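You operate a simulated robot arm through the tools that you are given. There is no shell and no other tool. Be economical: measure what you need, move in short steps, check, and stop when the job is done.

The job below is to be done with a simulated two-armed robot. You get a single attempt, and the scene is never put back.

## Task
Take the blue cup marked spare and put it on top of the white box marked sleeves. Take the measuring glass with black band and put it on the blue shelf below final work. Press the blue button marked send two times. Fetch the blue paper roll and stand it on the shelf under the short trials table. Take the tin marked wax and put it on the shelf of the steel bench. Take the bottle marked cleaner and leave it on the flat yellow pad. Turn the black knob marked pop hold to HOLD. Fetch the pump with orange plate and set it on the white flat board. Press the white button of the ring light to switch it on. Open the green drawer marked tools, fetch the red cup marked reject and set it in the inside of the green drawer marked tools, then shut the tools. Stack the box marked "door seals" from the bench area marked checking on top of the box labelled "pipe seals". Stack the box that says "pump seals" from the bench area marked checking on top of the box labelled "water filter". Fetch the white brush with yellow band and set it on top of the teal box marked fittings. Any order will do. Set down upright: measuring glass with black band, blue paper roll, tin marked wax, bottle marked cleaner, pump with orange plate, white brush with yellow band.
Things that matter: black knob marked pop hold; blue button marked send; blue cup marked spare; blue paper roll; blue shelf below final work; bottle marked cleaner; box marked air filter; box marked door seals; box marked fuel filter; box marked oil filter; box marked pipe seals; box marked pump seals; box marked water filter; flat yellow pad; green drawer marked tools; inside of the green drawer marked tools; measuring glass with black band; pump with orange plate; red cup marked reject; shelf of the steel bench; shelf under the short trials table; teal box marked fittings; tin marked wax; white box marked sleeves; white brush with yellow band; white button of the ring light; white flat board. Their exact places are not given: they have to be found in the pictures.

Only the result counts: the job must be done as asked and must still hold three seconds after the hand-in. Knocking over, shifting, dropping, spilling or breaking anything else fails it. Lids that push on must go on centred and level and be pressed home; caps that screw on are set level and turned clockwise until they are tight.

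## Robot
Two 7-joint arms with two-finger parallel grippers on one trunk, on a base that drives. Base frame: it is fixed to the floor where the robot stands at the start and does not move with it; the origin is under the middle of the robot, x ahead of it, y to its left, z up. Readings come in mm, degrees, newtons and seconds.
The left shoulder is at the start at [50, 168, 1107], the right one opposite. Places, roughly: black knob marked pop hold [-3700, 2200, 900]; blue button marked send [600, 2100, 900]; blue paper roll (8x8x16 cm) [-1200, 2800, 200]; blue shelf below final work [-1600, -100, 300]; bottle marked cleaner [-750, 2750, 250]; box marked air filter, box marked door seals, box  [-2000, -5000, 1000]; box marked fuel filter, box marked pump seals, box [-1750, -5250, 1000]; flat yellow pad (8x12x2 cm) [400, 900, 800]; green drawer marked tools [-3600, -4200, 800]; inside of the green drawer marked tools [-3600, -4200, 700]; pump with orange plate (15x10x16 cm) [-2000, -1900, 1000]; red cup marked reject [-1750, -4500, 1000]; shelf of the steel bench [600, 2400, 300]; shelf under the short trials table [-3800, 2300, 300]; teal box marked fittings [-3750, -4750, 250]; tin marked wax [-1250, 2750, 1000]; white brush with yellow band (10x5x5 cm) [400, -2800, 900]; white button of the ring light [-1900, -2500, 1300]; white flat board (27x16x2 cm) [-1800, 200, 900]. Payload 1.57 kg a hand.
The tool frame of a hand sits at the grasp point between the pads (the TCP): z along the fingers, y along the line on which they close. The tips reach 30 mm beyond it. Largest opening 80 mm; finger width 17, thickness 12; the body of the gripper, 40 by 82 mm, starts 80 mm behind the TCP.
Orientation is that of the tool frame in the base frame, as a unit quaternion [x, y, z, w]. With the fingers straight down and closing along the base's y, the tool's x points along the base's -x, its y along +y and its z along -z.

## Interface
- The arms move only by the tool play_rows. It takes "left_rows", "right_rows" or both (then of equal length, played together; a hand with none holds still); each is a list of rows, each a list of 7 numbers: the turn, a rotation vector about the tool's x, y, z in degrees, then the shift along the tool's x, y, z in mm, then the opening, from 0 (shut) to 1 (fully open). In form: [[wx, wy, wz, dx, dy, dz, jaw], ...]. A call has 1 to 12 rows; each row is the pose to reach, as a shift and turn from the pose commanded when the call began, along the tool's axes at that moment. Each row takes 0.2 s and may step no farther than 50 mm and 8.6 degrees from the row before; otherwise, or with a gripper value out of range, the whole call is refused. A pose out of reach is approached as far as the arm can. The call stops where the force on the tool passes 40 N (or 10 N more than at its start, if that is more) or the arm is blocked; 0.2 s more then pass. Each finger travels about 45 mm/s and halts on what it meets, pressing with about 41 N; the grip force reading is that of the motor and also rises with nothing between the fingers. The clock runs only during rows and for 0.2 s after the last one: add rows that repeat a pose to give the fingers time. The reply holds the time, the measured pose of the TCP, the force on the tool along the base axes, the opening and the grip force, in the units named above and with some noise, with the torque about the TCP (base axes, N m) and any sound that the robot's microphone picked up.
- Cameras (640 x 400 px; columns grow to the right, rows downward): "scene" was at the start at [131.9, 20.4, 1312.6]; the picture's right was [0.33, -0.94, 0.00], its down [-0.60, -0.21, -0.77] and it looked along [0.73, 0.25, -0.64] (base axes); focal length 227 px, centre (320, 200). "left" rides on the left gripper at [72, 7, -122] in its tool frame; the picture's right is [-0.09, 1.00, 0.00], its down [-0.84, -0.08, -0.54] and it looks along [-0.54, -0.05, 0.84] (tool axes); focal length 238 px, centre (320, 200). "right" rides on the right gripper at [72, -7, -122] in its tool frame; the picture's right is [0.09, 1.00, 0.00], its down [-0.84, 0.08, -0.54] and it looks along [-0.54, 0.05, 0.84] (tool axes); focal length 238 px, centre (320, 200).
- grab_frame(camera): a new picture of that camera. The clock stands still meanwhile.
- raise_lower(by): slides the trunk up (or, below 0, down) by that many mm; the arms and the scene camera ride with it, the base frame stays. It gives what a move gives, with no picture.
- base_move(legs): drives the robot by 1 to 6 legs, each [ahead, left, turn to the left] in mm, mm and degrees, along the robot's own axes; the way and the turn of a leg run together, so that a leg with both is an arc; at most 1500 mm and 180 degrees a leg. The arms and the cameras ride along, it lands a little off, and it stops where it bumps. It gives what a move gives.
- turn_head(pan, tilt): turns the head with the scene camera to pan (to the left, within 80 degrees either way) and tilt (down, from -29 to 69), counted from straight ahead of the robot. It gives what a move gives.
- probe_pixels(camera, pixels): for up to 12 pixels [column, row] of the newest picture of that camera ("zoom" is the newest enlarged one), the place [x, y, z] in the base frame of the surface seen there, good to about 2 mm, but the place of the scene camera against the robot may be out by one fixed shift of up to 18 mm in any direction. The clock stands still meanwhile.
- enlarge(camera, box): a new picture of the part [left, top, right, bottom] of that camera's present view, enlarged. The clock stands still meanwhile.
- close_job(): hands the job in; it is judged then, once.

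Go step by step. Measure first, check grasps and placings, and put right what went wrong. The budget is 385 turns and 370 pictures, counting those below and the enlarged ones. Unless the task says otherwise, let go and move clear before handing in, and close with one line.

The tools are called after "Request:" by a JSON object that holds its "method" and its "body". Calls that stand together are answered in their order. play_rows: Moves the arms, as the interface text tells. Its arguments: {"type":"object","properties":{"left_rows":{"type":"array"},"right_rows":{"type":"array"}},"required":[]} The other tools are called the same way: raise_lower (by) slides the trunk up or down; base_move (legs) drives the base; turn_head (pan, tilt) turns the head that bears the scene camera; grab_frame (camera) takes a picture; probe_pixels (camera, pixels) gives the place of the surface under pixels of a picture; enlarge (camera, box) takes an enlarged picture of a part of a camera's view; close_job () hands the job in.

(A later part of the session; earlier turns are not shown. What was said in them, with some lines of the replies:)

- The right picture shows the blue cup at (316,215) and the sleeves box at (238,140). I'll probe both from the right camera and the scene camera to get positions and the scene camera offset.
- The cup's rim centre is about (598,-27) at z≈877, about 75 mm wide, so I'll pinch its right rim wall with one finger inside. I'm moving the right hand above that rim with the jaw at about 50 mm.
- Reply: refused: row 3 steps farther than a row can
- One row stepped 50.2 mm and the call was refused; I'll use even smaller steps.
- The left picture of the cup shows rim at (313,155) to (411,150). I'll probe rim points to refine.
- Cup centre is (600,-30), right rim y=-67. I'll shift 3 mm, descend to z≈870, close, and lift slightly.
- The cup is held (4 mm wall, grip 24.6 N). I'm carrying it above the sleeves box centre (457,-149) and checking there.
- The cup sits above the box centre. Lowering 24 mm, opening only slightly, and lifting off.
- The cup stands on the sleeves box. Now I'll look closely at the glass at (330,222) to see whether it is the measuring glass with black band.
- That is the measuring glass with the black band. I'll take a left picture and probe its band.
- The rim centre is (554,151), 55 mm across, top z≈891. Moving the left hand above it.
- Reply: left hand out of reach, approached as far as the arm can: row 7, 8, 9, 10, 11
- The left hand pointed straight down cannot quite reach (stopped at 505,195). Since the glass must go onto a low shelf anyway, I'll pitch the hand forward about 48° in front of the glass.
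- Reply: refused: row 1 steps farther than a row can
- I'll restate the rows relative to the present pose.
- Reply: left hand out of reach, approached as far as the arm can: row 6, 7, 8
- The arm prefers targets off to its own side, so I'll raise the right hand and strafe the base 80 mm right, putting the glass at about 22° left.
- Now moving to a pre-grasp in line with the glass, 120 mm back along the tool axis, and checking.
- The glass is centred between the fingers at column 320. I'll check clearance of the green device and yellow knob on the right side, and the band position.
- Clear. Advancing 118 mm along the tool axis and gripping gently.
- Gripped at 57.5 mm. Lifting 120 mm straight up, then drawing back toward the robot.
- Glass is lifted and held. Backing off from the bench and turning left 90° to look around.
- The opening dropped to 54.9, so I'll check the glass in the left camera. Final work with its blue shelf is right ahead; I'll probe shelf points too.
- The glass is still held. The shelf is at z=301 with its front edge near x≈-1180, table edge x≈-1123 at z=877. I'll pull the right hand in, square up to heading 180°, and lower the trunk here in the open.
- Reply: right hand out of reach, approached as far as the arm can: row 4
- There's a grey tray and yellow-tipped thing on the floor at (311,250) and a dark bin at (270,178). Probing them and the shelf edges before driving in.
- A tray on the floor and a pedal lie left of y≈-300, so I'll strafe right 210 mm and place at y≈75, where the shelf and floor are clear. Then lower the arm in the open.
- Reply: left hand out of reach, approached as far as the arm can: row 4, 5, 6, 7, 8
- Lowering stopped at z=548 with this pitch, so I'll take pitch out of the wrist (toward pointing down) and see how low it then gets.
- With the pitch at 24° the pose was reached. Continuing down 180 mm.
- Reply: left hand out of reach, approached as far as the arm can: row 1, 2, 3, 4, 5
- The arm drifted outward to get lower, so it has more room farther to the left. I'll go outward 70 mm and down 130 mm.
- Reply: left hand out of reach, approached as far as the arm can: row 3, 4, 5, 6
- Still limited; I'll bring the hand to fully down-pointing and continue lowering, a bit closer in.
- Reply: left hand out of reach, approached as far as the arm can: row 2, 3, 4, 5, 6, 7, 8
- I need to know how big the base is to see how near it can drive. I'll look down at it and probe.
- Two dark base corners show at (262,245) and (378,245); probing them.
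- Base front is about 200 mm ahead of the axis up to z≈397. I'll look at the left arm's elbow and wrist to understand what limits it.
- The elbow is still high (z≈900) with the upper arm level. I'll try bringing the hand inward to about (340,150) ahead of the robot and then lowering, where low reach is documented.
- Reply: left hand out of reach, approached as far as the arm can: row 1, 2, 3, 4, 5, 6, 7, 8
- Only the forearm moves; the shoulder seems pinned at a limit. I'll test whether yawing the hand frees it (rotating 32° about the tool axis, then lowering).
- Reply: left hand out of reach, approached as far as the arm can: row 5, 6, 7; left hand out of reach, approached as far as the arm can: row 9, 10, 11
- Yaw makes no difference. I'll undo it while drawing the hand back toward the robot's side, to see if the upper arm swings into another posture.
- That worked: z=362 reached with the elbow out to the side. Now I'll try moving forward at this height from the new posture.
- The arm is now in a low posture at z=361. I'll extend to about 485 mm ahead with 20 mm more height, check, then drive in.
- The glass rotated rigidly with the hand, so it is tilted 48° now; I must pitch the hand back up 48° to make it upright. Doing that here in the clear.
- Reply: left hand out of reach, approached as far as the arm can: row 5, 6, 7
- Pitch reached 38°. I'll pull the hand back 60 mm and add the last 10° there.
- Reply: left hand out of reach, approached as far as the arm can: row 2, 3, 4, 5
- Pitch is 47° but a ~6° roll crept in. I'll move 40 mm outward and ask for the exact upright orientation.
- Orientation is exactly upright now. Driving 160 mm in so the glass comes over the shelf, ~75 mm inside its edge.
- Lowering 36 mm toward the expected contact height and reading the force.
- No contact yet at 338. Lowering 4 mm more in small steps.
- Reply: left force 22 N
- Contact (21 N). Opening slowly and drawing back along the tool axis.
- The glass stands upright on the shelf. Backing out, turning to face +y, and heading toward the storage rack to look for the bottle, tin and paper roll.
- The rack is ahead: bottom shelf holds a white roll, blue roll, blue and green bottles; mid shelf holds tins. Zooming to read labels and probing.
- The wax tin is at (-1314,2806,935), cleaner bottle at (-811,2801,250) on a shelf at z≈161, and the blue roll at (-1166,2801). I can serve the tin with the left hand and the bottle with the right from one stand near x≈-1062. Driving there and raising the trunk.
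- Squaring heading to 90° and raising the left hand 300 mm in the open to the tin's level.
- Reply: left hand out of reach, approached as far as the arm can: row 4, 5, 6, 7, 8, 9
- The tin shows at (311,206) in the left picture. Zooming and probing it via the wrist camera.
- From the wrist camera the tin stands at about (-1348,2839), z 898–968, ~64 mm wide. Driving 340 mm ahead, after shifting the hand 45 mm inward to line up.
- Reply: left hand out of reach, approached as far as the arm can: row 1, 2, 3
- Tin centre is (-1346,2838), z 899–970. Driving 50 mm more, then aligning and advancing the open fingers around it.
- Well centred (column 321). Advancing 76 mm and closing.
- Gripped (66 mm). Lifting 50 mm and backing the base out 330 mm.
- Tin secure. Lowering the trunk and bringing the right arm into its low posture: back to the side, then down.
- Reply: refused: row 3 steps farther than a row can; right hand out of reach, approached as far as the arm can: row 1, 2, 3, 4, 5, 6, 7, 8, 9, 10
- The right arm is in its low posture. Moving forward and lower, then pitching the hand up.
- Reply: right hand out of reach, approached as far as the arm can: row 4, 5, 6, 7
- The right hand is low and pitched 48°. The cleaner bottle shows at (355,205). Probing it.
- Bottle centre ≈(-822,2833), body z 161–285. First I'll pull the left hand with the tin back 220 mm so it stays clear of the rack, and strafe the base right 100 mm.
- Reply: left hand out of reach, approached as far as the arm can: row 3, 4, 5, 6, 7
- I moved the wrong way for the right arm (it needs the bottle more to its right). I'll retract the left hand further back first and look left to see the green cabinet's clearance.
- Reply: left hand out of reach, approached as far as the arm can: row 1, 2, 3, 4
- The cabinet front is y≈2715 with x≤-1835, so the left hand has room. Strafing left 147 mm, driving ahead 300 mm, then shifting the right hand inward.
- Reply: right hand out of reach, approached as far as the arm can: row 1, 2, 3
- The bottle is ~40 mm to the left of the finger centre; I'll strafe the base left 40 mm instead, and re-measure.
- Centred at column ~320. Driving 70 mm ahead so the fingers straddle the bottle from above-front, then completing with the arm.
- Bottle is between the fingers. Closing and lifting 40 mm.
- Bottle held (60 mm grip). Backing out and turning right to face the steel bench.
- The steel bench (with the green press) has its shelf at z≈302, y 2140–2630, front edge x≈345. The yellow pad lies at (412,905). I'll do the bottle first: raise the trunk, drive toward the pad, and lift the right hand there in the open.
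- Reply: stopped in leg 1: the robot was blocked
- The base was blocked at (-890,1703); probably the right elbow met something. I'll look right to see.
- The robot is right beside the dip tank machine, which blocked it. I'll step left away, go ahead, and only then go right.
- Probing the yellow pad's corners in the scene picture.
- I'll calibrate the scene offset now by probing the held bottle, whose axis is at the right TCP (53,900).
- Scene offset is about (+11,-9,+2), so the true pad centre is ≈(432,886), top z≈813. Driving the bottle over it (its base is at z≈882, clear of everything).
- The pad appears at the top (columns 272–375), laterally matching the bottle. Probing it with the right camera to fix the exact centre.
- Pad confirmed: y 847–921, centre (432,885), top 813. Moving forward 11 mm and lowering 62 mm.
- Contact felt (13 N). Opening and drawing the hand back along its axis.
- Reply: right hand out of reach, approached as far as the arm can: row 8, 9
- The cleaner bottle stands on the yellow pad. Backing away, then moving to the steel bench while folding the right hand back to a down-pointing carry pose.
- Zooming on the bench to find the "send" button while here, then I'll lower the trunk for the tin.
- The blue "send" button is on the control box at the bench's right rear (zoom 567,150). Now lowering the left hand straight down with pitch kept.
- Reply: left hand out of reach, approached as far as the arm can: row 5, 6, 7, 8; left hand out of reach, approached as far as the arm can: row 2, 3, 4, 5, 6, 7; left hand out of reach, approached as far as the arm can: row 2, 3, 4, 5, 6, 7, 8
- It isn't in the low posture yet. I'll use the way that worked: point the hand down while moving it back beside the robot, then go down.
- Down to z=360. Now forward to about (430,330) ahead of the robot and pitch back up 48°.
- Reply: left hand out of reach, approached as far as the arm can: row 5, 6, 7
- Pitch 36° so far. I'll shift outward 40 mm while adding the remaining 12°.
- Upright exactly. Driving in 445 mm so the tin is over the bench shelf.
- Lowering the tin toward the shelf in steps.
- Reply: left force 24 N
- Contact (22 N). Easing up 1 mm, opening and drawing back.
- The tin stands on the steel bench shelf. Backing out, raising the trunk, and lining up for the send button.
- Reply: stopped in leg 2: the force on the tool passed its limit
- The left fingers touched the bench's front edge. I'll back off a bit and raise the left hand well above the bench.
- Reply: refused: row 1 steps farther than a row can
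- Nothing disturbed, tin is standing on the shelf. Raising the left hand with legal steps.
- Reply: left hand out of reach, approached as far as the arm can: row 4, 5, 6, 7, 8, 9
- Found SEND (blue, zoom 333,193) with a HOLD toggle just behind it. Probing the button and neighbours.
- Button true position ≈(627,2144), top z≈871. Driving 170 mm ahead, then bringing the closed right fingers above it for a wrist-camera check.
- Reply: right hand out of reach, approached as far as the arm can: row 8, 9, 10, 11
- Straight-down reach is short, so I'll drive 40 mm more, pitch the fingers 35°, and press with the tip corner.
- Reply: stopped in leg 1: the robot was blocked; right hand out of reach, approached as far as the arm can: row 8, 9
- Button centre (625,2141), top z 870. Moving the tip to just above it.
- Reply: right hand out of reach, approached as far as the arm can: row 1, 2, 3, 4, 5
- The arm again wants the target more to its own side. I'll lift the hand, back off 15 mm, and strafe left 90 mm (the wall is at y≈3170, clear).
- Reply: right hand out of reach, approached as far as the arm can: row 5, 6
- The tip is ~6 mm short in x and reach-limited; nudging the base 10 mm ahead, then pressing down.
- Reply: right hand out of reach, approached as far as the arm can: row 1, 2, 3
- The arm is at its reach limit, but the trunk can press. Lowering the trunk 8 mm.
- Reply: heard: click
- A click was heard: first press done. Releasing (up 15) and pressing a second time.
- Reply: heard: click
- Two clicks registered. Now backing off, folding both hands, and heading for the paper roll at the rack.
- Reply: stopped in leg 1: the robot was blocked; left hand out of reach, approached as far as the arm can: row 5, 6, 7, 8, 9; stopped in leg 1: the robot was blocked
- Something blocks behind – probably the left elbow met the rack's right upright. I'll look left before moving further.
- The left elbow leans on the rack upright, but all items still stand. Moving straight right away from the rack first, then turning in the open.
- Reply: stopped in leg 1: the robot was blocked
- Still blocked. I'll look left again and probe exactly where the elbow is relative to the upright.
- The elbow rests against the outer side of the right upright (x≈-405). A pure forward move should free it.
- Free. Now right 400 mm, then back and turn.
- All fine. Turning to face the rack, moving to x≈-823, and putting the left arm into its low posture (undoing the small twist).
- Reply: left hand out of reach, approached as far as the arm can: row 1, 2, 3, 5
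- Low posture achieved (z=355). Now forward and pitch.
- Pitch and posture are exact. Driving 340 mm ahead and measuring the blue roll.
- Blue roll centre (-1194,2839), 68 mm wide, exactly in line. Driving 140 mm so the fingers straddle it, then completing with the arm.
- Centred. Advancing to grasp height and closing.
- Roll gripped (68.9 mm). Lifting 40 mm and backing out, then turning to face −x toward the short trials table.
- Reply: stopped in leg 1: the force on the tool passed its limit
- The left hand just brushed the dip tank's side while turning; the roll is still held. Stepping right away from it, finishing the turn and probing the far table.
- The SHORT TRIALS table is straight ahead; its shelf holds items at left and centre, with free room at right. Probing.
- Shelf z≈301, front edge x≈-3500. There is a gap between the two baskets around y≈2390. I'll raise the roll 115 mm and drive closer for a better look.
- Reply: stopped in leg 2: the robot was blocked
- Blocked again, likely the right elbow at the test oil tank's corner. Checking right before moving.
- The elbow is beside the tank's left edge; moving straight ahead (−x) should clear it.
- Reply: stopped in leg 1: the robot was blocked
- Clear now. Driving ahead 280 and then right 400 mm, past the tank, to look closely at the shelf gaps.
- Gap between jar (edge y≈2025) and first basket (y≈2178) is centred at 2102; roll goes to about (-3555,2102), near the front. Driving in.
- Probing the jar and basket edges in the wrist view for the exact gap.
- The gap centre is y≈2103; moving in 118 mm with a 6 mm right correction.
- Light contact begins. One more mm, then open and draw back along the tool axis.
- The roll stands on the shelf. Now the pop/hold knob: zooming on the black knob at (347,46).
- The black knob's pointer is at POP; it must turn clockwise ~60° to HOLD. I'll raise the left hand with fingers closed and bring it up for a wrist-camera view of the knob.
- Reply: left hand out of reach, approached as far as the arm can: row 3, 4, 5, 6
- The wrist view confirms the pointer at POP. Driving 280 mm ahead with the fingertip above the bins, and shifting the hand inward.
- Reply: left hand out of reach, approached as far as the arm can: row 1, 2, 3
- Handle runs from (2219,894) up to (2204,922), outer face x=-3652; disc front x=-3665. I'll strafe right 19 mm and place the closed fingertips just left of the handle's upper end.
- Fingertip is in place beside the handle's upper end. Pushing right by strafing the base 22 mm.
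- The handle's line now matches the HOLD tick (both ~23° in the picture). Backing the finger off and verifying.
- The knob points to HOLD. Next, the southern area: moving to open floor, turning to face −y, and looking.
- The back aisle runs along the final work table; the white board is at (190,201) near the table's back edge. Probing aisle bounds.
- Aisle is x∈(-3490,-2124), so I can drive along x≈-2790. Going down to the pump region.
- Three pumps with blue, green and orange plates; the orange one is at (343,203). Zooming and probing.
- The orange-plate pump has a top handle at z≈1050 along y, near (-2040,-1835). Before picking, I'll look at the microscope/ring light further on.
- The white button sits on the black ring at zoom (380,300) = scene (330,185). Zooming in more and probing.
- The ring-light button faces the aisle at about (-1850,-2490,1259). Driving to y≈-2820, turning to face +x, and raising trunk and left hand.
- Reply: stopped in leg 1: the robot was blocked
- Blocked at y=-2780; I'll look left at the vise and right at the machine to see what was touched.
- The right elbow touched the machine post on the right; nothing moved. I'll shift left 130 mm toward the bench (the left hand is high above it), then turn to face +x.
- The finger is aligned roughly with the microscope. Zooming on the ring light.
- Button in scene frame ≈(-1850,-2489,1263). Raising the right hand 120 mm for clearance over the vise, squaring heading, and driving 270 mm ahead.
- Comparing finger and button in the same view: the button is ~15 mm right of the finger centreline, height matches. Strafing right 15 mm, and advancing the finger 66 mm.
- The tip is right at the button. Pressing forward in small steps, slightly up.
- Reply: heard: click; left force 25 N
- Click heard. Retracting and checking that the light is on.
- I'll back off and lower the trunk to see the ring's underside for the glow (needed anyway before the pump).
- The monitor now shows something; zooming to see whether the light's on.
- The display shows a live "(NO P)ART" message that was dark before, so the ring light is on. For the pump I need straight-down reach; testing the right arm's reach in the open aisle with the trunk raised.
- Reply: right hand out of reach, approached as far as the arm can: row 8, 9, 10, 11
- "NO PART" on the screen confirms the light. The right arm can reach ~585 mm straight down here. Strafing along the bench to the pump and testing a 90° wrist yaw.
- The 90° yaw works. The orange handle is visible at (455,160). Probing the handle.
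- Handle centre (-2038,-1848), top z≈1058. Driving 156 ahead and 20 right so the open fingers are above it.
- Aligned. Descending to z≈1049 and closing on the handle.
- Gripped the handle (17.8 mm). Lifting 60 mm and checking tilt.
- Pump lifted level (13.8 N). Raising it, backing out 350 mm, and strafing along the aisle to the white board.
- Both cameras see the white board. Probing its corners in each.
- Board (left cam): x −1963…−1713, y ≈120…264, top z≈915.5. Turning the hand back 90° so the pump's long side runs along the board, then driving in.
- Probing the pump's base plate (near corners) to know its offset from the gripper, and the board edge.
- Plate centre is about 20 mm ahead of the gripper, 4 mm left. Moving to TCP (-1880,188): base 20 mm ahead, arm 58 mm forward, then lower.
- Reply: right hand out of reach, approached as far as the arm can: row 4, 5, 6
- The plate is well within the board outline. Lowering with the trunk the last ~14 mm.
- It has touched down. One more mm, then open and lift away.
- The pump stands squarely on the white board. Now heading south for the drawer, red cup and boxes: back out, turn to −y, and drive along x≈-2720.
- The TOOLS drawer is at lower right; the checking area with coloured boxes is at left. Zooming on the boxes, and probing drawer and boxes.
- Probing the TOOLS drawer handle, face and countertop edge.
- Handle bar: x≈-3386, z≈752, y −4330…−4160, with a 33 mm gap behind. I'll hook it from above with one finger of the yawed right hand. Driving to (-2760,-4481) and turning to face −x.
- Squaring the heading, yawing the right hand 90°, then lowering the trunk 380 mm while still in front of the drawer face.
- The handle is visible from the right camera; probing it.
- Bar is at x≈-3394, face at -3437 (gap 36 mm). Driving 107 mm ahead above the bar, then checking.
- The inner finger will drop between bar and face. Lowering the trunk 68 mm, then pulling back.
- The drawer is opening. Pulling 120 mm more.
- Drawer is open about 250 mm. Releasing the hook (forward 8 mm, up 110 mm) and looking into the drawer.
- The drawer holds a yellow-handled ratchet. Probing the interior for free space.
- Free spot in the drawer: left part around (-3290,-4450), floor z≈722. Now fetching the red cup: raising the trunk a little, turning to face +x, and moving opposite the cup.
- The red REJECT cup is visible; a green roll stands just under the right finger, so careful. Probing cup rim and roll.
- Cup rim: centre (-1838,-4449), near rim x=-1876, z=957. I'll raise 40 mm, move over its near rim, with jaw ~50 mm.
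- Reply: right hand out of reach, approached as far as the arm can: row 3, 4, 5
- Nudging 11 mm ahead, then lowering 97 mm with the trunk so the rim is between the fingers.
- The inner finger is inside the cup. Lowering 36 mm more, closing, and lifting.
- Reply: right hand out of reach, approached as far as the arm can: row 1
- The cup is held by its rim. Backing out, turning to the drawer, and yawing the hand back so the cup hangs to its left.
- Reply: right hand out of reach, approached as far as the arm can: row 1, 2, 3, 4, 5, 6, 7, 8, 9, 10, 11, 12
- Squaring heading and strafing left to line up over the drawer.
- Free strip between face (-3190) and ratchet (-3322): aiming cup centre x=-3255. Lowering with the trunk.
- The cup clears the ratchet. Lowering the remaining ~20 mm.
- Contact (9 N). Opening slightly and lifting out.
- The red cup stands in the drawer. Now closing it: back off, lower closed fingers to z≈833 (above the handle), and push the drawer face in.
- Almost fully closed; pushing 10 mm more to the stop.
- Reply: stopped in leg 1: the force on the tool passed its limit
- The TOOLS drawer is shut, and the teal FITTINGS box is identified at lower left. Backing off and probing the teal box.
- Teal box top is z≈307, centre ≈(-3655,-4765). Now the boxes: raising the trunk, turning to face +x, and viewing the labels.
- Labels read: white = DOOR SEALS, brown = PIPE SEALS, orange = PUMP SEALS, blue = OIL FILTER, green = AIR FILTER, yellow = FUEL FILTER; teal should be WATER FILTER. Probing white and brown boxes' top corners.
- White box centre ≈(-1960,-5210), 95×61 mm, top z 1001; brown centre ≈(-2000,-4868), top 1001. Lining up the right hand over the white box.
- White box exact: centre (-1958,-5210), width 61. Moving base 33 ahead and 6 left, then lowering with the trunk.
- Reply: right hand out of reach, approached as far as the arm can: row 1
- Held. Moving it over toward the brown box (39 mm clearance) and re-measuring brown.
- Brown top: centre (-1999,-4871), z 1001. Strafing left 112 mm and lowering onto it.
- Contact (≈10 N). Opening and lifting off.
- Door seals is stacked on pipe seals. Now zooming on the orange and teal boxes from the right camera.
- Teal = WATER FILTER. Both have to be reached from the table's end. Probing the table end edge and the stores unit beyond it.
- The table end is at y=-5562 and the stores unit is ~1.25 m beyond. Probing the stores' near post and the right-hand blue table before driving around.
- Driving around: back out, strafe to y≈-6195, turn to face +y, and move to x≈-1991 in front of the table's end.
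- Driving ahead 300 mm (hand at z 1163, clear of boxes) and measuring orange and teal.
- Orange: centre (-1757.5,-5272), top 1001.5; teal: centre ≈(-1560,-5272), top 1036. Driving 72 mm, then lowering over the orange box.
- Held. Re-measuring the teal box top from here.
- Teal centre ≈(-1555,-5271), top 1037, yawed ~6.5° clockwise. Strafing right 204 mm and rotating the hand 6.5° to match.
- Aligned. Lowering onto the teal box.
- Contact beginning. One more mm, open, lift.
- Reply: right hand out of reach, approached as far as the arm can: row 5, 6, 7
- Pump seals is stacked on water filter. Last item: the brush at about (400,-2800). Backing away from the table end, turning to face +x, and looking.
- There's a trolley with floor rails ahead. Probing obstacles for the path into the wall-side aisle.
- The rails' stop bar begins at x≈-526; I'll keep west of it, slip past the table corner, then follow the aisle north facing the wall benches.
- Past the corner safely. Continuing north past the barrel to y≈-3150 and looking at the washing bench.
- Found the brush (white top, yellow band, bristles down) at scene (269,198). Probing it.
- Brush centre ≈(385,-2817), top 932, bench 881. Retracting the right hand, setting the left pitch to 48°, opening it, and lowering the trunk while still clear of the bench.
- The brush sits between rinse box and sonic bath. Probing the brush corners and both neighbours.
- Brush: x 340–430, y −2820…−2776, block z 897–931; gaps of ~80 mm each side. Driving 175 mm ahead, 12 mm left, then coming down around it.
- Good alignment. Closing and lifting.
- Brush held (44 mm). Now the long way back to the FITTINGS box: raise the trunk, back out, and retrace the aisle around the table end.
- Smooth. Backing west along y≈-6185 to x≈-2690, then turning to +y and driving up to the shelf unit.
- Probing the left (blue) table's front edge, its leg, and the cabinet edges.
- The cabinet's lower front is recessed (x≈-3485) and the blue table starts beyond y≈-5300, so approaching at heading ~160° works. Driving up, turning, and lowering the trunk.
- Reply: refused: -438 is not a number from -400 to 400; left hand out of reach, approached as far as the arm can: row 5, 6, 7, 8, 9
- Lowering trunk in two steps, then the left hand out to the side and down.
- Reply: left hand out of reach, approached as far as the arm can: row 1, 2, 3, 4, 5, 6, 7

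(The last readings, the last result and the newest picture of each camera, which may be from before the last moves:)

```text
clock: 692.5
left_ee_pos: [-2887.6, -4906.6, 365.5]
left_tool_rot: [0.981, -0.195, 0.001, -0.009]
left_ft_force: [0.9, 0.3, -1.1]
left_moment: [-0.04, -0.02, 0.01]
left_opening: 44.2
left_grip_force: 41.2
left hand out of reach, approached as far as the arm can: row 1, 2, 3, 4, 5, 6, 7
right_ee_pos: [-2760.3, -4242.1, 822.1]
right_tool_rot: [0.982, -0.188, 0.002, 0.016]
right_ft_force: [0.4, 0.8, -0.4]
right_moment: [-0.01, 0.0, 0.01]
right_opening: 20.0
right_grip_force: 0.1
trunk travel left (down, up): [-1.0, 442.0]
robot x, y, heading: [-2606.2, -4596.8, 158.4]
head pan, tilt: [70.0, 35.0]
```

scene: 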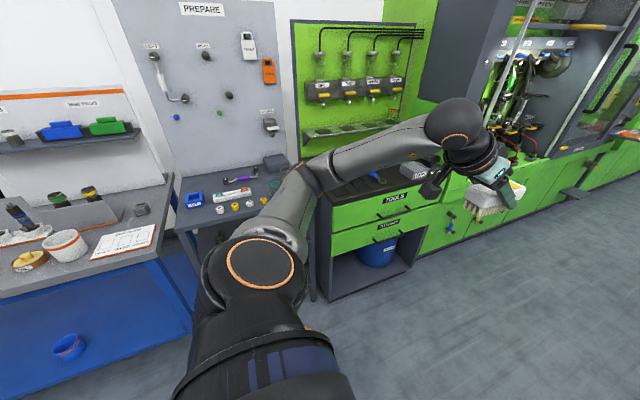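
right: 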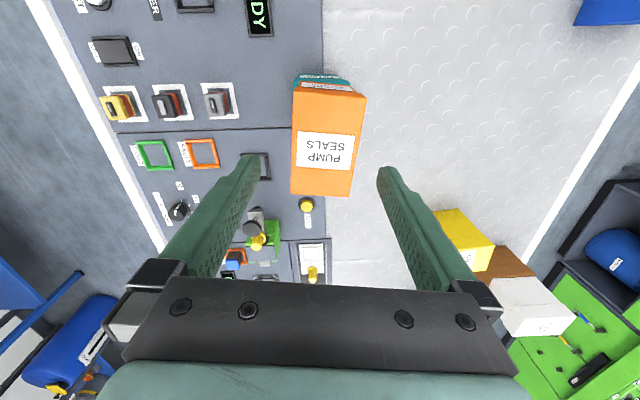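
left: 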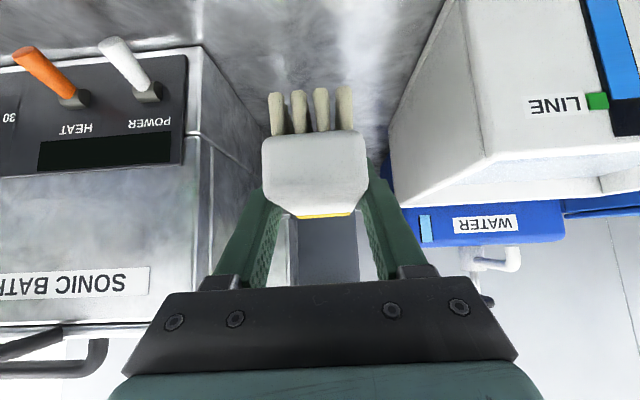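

Low posture reached (z=366). Forward and pitch back to 48°.

Request:
{"method": "play_rows", "body": {"left_rows": [[0, 0, 0, -43, -3, 0, 0.2], [0, 0, 0, -86, -6, 0, 0.2], [0, 0, 0, -129, -9, 0, 0.2], [0, 0, 0, -172, -12, -5, 0.2], [0, 0, 0, -215, -15, -10, 0.2], [0, 0, 0, -258, -18, -15, 0.2], [0, 0, 0, -283, -20, -20, 0.2], [0, 0, 0, -283, -20, -20, 0.2]]}}

Request:
{"method": "play_rows", "body": {"left_rows": [[0, -8, 0, 0, 0, 0, 0.2], [0, -16, 0, 0, 0, 0, 0.2], [0, -24, 0, 0, 0, 0, 0.2], [0, -32, 0, 0, 0, 0, 0.2], [0, -40, 0, 0, 0, 0, 0.2], [0, -48, 0, 0, 0, 0, 0.2], [0, -48, 0, 0, 0, 0, 0.2]]}}

Request:
{"method": "grab_frame", "body": {"camera": "left"}}

Request:
{"method": "turn_head", "body": {"pan": 30, "tilt": 40}}

Request:
{"method": "grab_frame", "body": {"camera": "scene"}}

```text
clock: 694.3
left_ee_pos: [-3140.5, -4782.7, 383.1]
left_tool_rot: [0.981, -0.194, 0.001, -0.01]
left_ft_force: [1.2, -0.9, -1.4]
left_moment: [-0.03, -0.01, -0.02]
left_opening: 44.4
left_grip_force: 40.5
right_ee_pos: [-2760.6, -4243.0, 820.5]
right_tool_rot: [0.982, -0.188, 0.002, 0.017]
right_ft_force: [-0.4, 0.1, 0.2]
right_moment: [0.0, 0.0, 0.03]
right_opening: 20.1
right_grip_force: 0.1
trunk travel left (down, up): [-1.0, 442.0]
robot x, y, heading: [-2606.6, -4602.0, 158.3]
head pan, tilt: [70.0, 35.0]
```

```text
clock: 695.9
left_ee_pos: [-3141.4, -4783.3, 384.9]
left_tool_rot: [0.896, -0.175, -0.398, -0.086]
left_ft_force: [0.3, 0.6, -1.1]
left_moment: [-0.02, -0.04, 0.03]
left_opening: 44.4
left_grip_force: 40.8
left hand out of reach, approached as far as the arm can: row 5, 6
right_ee_pos: [-2760.7, -4243.9, 821.2]
right_tool_rot: [0.982, -0.187, 0.002, 0.017]
right_ft_force: [-0.7, -0.7, -0.3]
right_moment: [-0.05, -0.02, 0.02]
right_opening: 20.0
right_grip_force: 0.1
trunk travel left (down, up): [-1.0, 442.0]
robot x, y, heading: [-2607.2, -4596.4, 158.4]
head pan, tilt: [70.0, 35.0]
```

```text
137 pictures are left
```

left: 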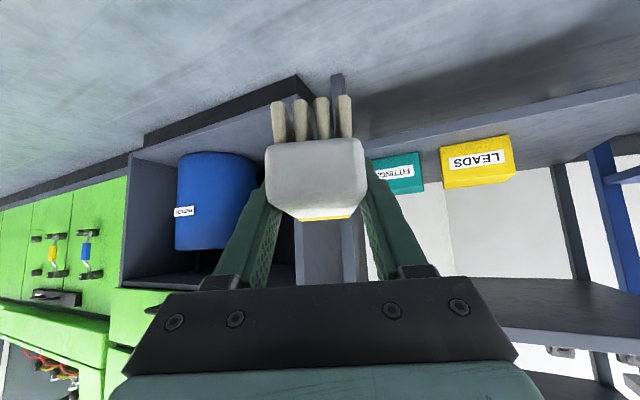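

```text
clock: 696.9
left_ee_pos: [-3140.8, -4782.9, 385.3]
left_tool_rot: [0.896, -0.174, -0.398, -0.087]
left_ft_force: [-0.7, 0.5, -0.6]
left_moment: [-0.01, -0.02, 0.0]
left_opening: 44.4
left_grip_force: 40.9
right_ee_pos: [-2760.9, -4242.7, 821.3]
right_tool_rot: [0.982, -0.188, 0.002, 0.015]
right_ft_force: [-0.4, -0.3, 0.4]
right_moment: [-0.01, 0.01, 0.0]
right_opening: 20.2
right_grip_force: 0.2
trunk travel left (down, up): [-1.0, 442.0]
robot x, y, heading: [-2602.3, -4595.3, 158.7]
head pan, tilt: [30.0, 40.0]
```

```text
136 pictures are left
```

scene: 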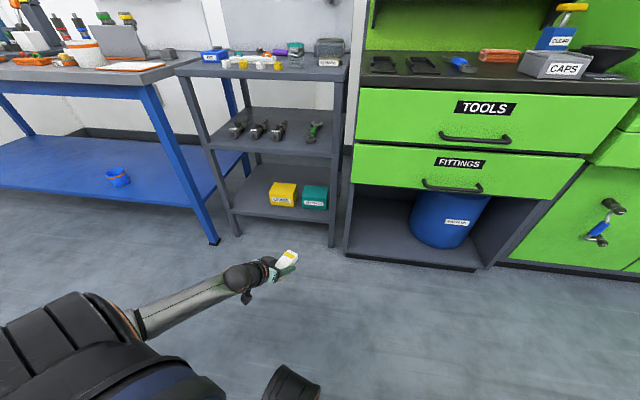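

The brush is upright at z=385. Probing the teal box from both cameras.

Request:
{"method": "enlarge", "body": {"camera": "left", "box": [360, 110, 540, 210]}}

Request:
{"method": "enlarge", "body": {"camera": "scene", "box": [250, 160, 350, 260]}}

Request:
{"method": "probe_pixels", "body": {"camera": "left", "pixels": [[400, 172], [420, 160], [423, 188], [400, 190], [385, 190], [445, 165], [510, 150], [475, 180], [336, 85], [390, 120], [420, 152]]}}

```text
3.56 times, centred on (450, 160) of left
```

zoom: 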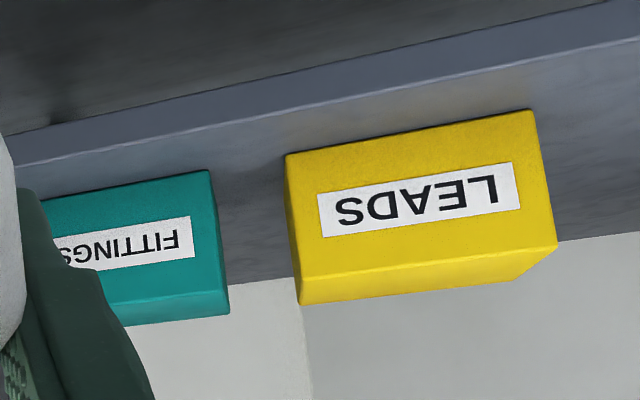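

```text
4.00 times, centred on (300, 210) of scene
```

zoom: 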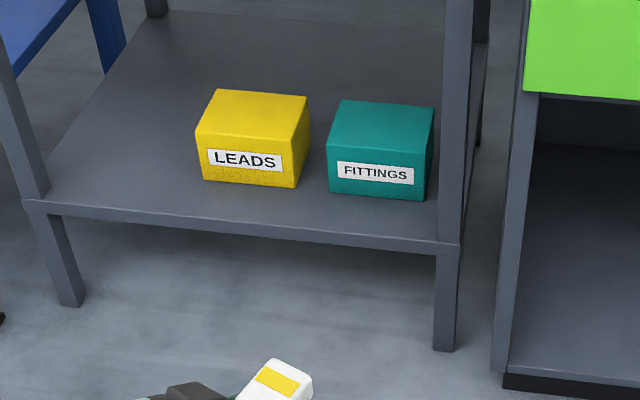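

```text
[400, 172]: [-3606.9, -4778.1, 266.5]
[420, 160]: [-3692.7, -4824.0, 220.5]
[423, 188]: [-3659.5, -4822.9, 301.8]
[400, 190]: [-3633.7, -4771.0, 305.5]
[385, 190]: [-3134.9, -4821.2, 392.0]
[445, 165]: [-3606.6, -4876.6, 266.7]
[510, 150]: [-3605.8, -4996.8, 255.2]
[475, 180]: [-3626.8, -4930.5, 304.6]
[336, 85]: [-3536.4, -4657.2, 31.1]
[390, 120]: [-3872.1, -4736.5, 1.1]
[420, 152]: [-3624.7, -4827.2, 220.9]
```

Teal box: front x=-3607, left edge y≈-4826, top z≈305.5; centre ≈(-3655,-4763). Checking where my left elbow is, for clearance to the shelf unit.

Request:
{"method": "probe_pixels", "body": {"camera": "scene", "pixels": [[125, 315], [110, 305], [145, 320], [180, 300], [240, 275], [290, 258], [60, 310], [275, 130], [300, 150], [270, 215]]}}

```text
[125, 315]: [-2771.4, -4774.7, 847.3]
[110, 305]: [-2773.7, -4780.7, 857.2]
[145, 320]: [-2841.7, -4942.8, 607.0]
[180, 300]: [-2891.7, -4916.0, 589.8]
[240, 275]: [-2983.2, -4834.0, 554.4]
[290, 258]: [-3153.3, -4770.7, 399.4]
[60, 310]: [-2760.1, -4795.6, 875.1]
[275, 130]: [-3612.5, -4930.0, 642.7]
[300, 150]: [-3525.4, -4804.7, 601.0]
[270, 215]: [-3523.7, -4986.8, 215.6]
```

Elbow will stay clear. Lowering the brush to 10 mm above box height, strafing left 170 mm and driving in 380 mm.

Request:
{"method": "play_rows", "body": {"left_rows": [[0, 0, 0, 12, 0, 10, 0.2], [0, 0, 0, 20, 0, 18, 0.2], [0, 0, 0, 20, 0, 18, 0.2]]}}

Request:
{"method": "base_move", "body": {"legs": [[0, 170, 0], [370, 0, 0]]}}

Request:
{"method": "grab_frame", "body": {"camera": "left"}}

Request:
{"method": "grab_frame", "body": {"camera": "scene"}}

```text
clock: 697.7
left_ee_pos: [-3142.1, -4781.1, 357.3]
left_tool_rot: [0.896, -0.175, -0.398, -0.087]
left_ft_force: [-0.9, 0.2, -1.7]
left_moment: [0.02, 0.03, 0.0]
left_opening: 44.3
left_grip_force: 41.0
right_ee_pos: [-2760.4, -4243.5, 821.3]
right_tool_rot: [0.982, -0.188, 0.002, 0.017]
right_ft_force: [0.1, 0.7, -0.2]
right_moment: [0.01, -0.03, 0.05]
right_opening: 20.2
right_grip_force: 0.1
trunk travel left (down, up): [-1.0, 442.0]
robot x, y, heading: [-2606.5, -4599.4, 158.7]
head pan, tilt: [30.0, 40.0]
```

```text
clock: 701.2
left_ee_pos: [-3549.6, -4808.3, 357.4]
left_tool_rot: [0.897, -0.172, -0.397, -0.087]
left_ft_force: [0.4, 0.5, -0.9]
left_moment: [-0.03, -0.03, 0.01]
left_opening: 44.3
left_grip_force: 40.9
right_ee_pos: [-3171.5, -4266.6, 822.1]
right_tool_rot: [0.982, -0.186, 0.003, 0.016]
right_ft_force: [0.1, -0.7, 0.4]
right_moment: [0.0, -0.03, -0.01]
right_opening: 19.9
right_grip_force: 0.1
trunk travel left (down, up): [-1.0, 442.0]
robot x, y, heading: [-3013.2, -4623.3, 159.0]
head pan, tilt: [30.0, 40.0]
```

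```text
133 pictures are left
```

left: 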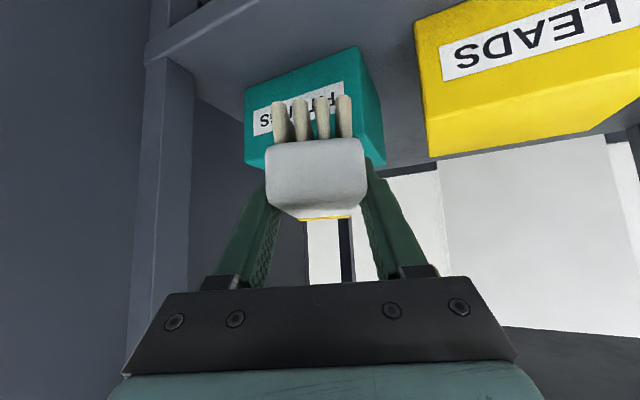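

```text
132 pictures are left
```

scene: 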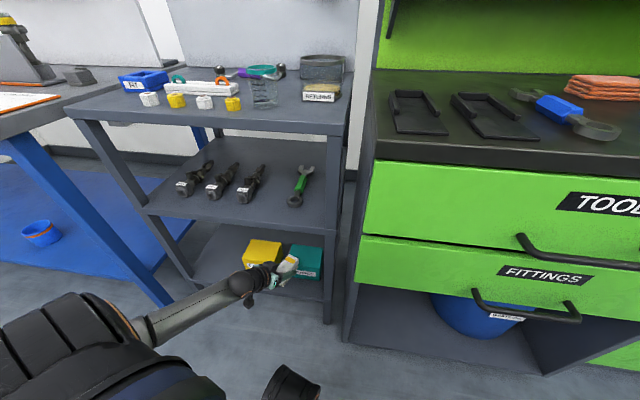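

Probing the box's exact edges now.

Request:
{"method": "probe_pixels", "body": {"camera": "left", "pixels": [[248, 120], [250, 150], [255, 164], [355, 70], [375, 120], [384, 155], [380, 163], [370, 158], [160, 100]]}}

```text
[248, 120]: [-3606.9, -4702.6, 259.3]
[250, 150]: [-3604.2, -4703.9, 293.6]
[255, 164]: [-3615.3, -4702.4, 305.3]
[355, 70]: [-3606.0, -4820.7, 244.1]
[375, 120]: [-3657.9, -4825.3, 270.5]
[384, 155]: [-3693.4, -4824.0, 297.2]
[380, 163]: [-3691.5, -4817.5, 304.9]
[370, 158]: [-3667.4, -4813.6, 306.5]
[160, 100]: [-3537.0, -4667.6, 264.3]
```

Box: x −3606…≈−3697, y −4825…−4702, top 305.5. Driving 110 mm in, 6 mm right.

Request:
{"method": "base_move", "body": {"legs": [[108, -6, 0]]}}

Request:
{"method": "grab_frame", "body": {"camera": "left"}}

Request:
{"method": "enlarge", "body": {"camera": "scene", "box": [210, 200, 360, 320]}}

```text
clock: 702.4
left_ee_pos: [-3647.2, -4764.2, 358.9]
left_tool_rot: [0.897, -0.171, -0.398, -0.086]
left_ft_force: [-0.8, 0.0, -1.4]
left_moment: [-0.01, 0.01, -0.01]
left_opening: 44.5
left_grip_force: 40.5
right_ee_pos: [-3270.3, -4222.5, 822.2]
right_tool_rot: [0.983, -0.185, 0.003, 0.016]
right_ft_force: [-0.5, 0.8, -0.1]
right_moment: [0.01, -0.06, -0.01]
right_opening: 20.3
right_grip_force: 0.0
trunk travel left (down, up): [-1.0, 442.0]
robot x, y, heading: [-3112.7, -4578.7, 158.8]
head pan, tilt: [30.0, 40.0]
```

```text
131 pictures are left
```

left: 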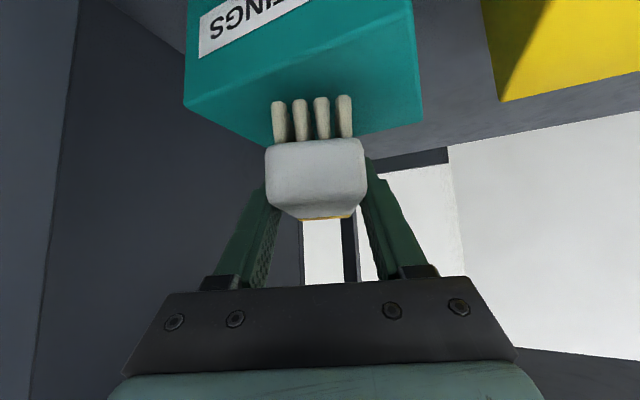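

```text
3.33 times, centred on (285, 260) of scene
```

zoom: 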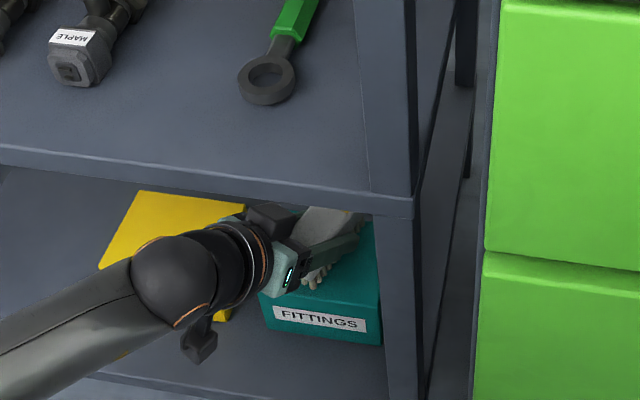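

Well placed over the box. Lowering in small steps.

Request:
{"method": "play_rows", "body": {"left_rows": [[0, 0, 0, 5, 0, 4.5, 0.2], [0, 0, 0, 9, 0, 8, 0.2], [0, 0, 0, 10.5, 0, 9.4, 0.2], [0, 0, 0, 11.5, 0, 10.3, 0.2]]}}

Request:
{"method": "play_rows", "body": {"left_rows": [[0, 0, 0, 0.8, 0, 0.7, 0.2], [0, 0, 0, 1.5, 0, 1.4, 0.2]]}}

```text
clock: 703.4
left_ee_pos: [-3647.5, -4763.9, 343.2]
left_tool_rot: [0.898, -0.171, -0.397, -0.086]
left_ft_force: [0.6, 0.3, 0.0]
left_moment: [-0.04, 0.0, 0.01]
left_opening: 44.3
left_grip_force: 40.9
right_ee_pos: [-3271.4, -4223.4, 821.5]
right_tool_rot: [0.983, -0.184, 0.003, 0.017]
right_ft_force: [-0.6, 0.4, -0.3]
right_moment: [-0.01, 0.0, 0.02]
right_opening: 20.1
right_grip_force: 0.0
trunk travel left (down, up): [-1.0, 442.0]
robot x, y, heading: [-3113.4, -4577.8, 158.8]
head pan, tilt: [30.0, 40.0]
```

```text
clock: 704.0
left_ee_pos: [-3648.6, -4763.1, 341.7]
left_tool_rot: [0.897, -0.171, -0.399, -0.085]
left_ft_force: [1.2, -0.5, 7.1]
left_moment: [-0.33, -0.33, 0.09]
left_opening: 44.3
left_grip_force: 41.1
right_ee_pos: [-3270.3, -4223.3, 821.6]
right_tool_rot: [0.983, -0.184, 0.002, 0.017]
right_ft_force: [0.5, 0.3, 0.4]
right_moment: [0.02, -0.01, -0.01]
right_opening: 20.2
right_grip_force: 0.1
trunk travel left (down, up): [-1.0, 442.0]
robot x, y, heading: [-3111.8, -4578.3, 158.9]
head pan, tilt: [30.0, 40.0]
```

Contact (≈8 N). Opening and drawing back.

Request:
{"method": "play_rows", "body": {"left_rows": [[0, 0, 0, 0, 0, 0, 0.6], [0, 0, 0, 0, 0, 0, 0.8], [0, 0, 0, 0, 0, 0, 0.9], [0, 0, 0, 0, 0, 0, 0.9], [0, 0, 0, 0, 0, -20, 0.9], [0, 0, 0, 0, 0, -45, 0.9], [0, 0, 0, 0, 0, -70, 0.9], [0, 0, 0, 0, 0, -70, 0.9]]}}

Request:
{"method": "base_move", "body": {"legs": [[-250, 0, 0]]}}

Request:
{"method": "grab_frame", "body": {"camera": "left"}}

Request:
{"method": "grab_frame", "body": {"camera": "scene"}}

```text
clock: 705.8
left_ee_pos: [-3600.6, -4785.1, 386.1]
left_tool_rot: [0.897, -0.171, -0.397, -0.085]
left_ft_force: [-0.7, -0.8, 0.1]
left_moment: [-0.01, -0.01, 0.03]
left_opening: 71.8
left_grip_force: 0.0
right_ee_pos: [-3270.6, -4223.2, 821.1]
right_tool_rot: [0.983, -0.184, 0.002, 0.016]
right_ft_force: [0.1, -0.8, -0.3]
right_moment: [-0.02, 0.01, 0.02]
right_opening: 19.8
right_grip_force: 0.0
trunk travel left (down, up): [-1.0, 442.0]
robot x, y, heading: [-3113.1, -4578.6, 158.7]
head pan, tilt: [30.0, 40.0]
```

```text
clock: 707.6
left_ee_pos: [-3366.2, -4873.6, 386.4]
left_tool_rot: [0.897, -0.173, -0.398, -0.086]
left_ft_force: [-0.1, -0.2, 0.3]
left_moment: [0.0, 0.01, 0.01]
left_opening: 72.1
left_grip_force: 0.1
right_ee_pos: [-3034.8, -4314.0, 821.8]
right_tool_rot: [0.983, -0.185, 0.002, 0.016]
right_ft_force: [0.7, -0.6, -0.1]
right_moment: [0.03, 0.03, -0.03]
right_opening: 20.1
right_grip_force: 0.1
trunk travel left (down, up): [-1.0, 442.0]
robot x, y, heading: [-2876.2, -4672.8, 158.6]
head pan, tilt: [30.0, 40.0]
```

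```text
129 pictures are left
```

left: 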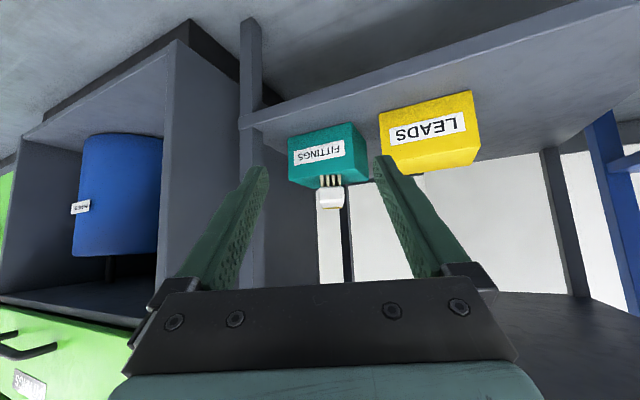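

```text
128 pictures are left
```

scene: 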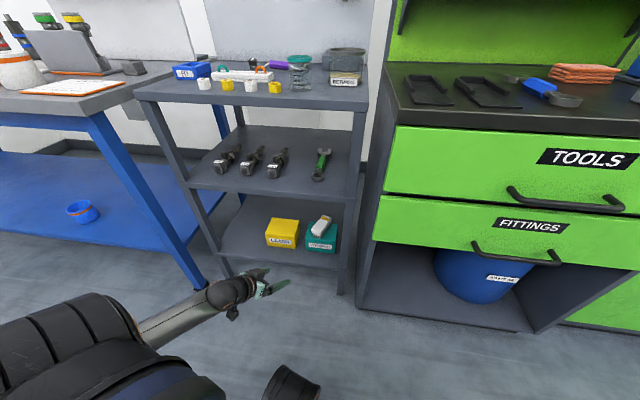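

The brush stands on the FITTINGS box. Final check that the TOOLS drawer is flush.

Request:
{"method": "probe_pixels", "body": {"camera": "scene", "pixels": [[450, 160], [440, 220], [520, 180], [480, 245], [420, 140]]}}

Request:
{"method": "enlarge", "body": {"camera": "scene", "box": [200, 180, 380, 290]}}

```text
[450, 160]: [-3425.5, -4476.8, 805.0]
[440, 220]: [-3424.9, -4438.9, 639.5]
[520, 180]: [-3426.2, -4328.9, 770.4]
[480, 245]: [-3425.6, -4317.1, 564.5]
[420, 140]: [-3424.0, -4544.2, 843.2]
```

```text
3.56 times, centred on (290, 235) of scene
```

zoom: 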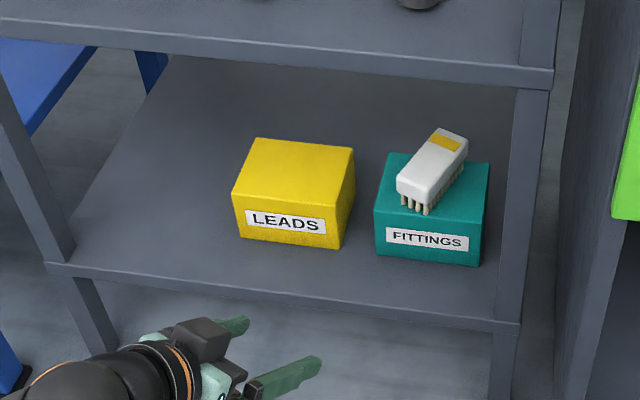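

The brush stands upright on the teal box, and the TOOLS drawer is flush with its neighbour. All thirteen jobs are done and both hands are clear, so I'm handing in.

Request:
{"method": "close_job", "body": {}}

```text
The job is handed in.
```

I finished all thirteen tasks, let go of everything, moved both hands clear and handed the job in. While driving, the arms brushed a rack, a tank, a bench and a machine post a few times, but I saw nothing knocked over or shifted.
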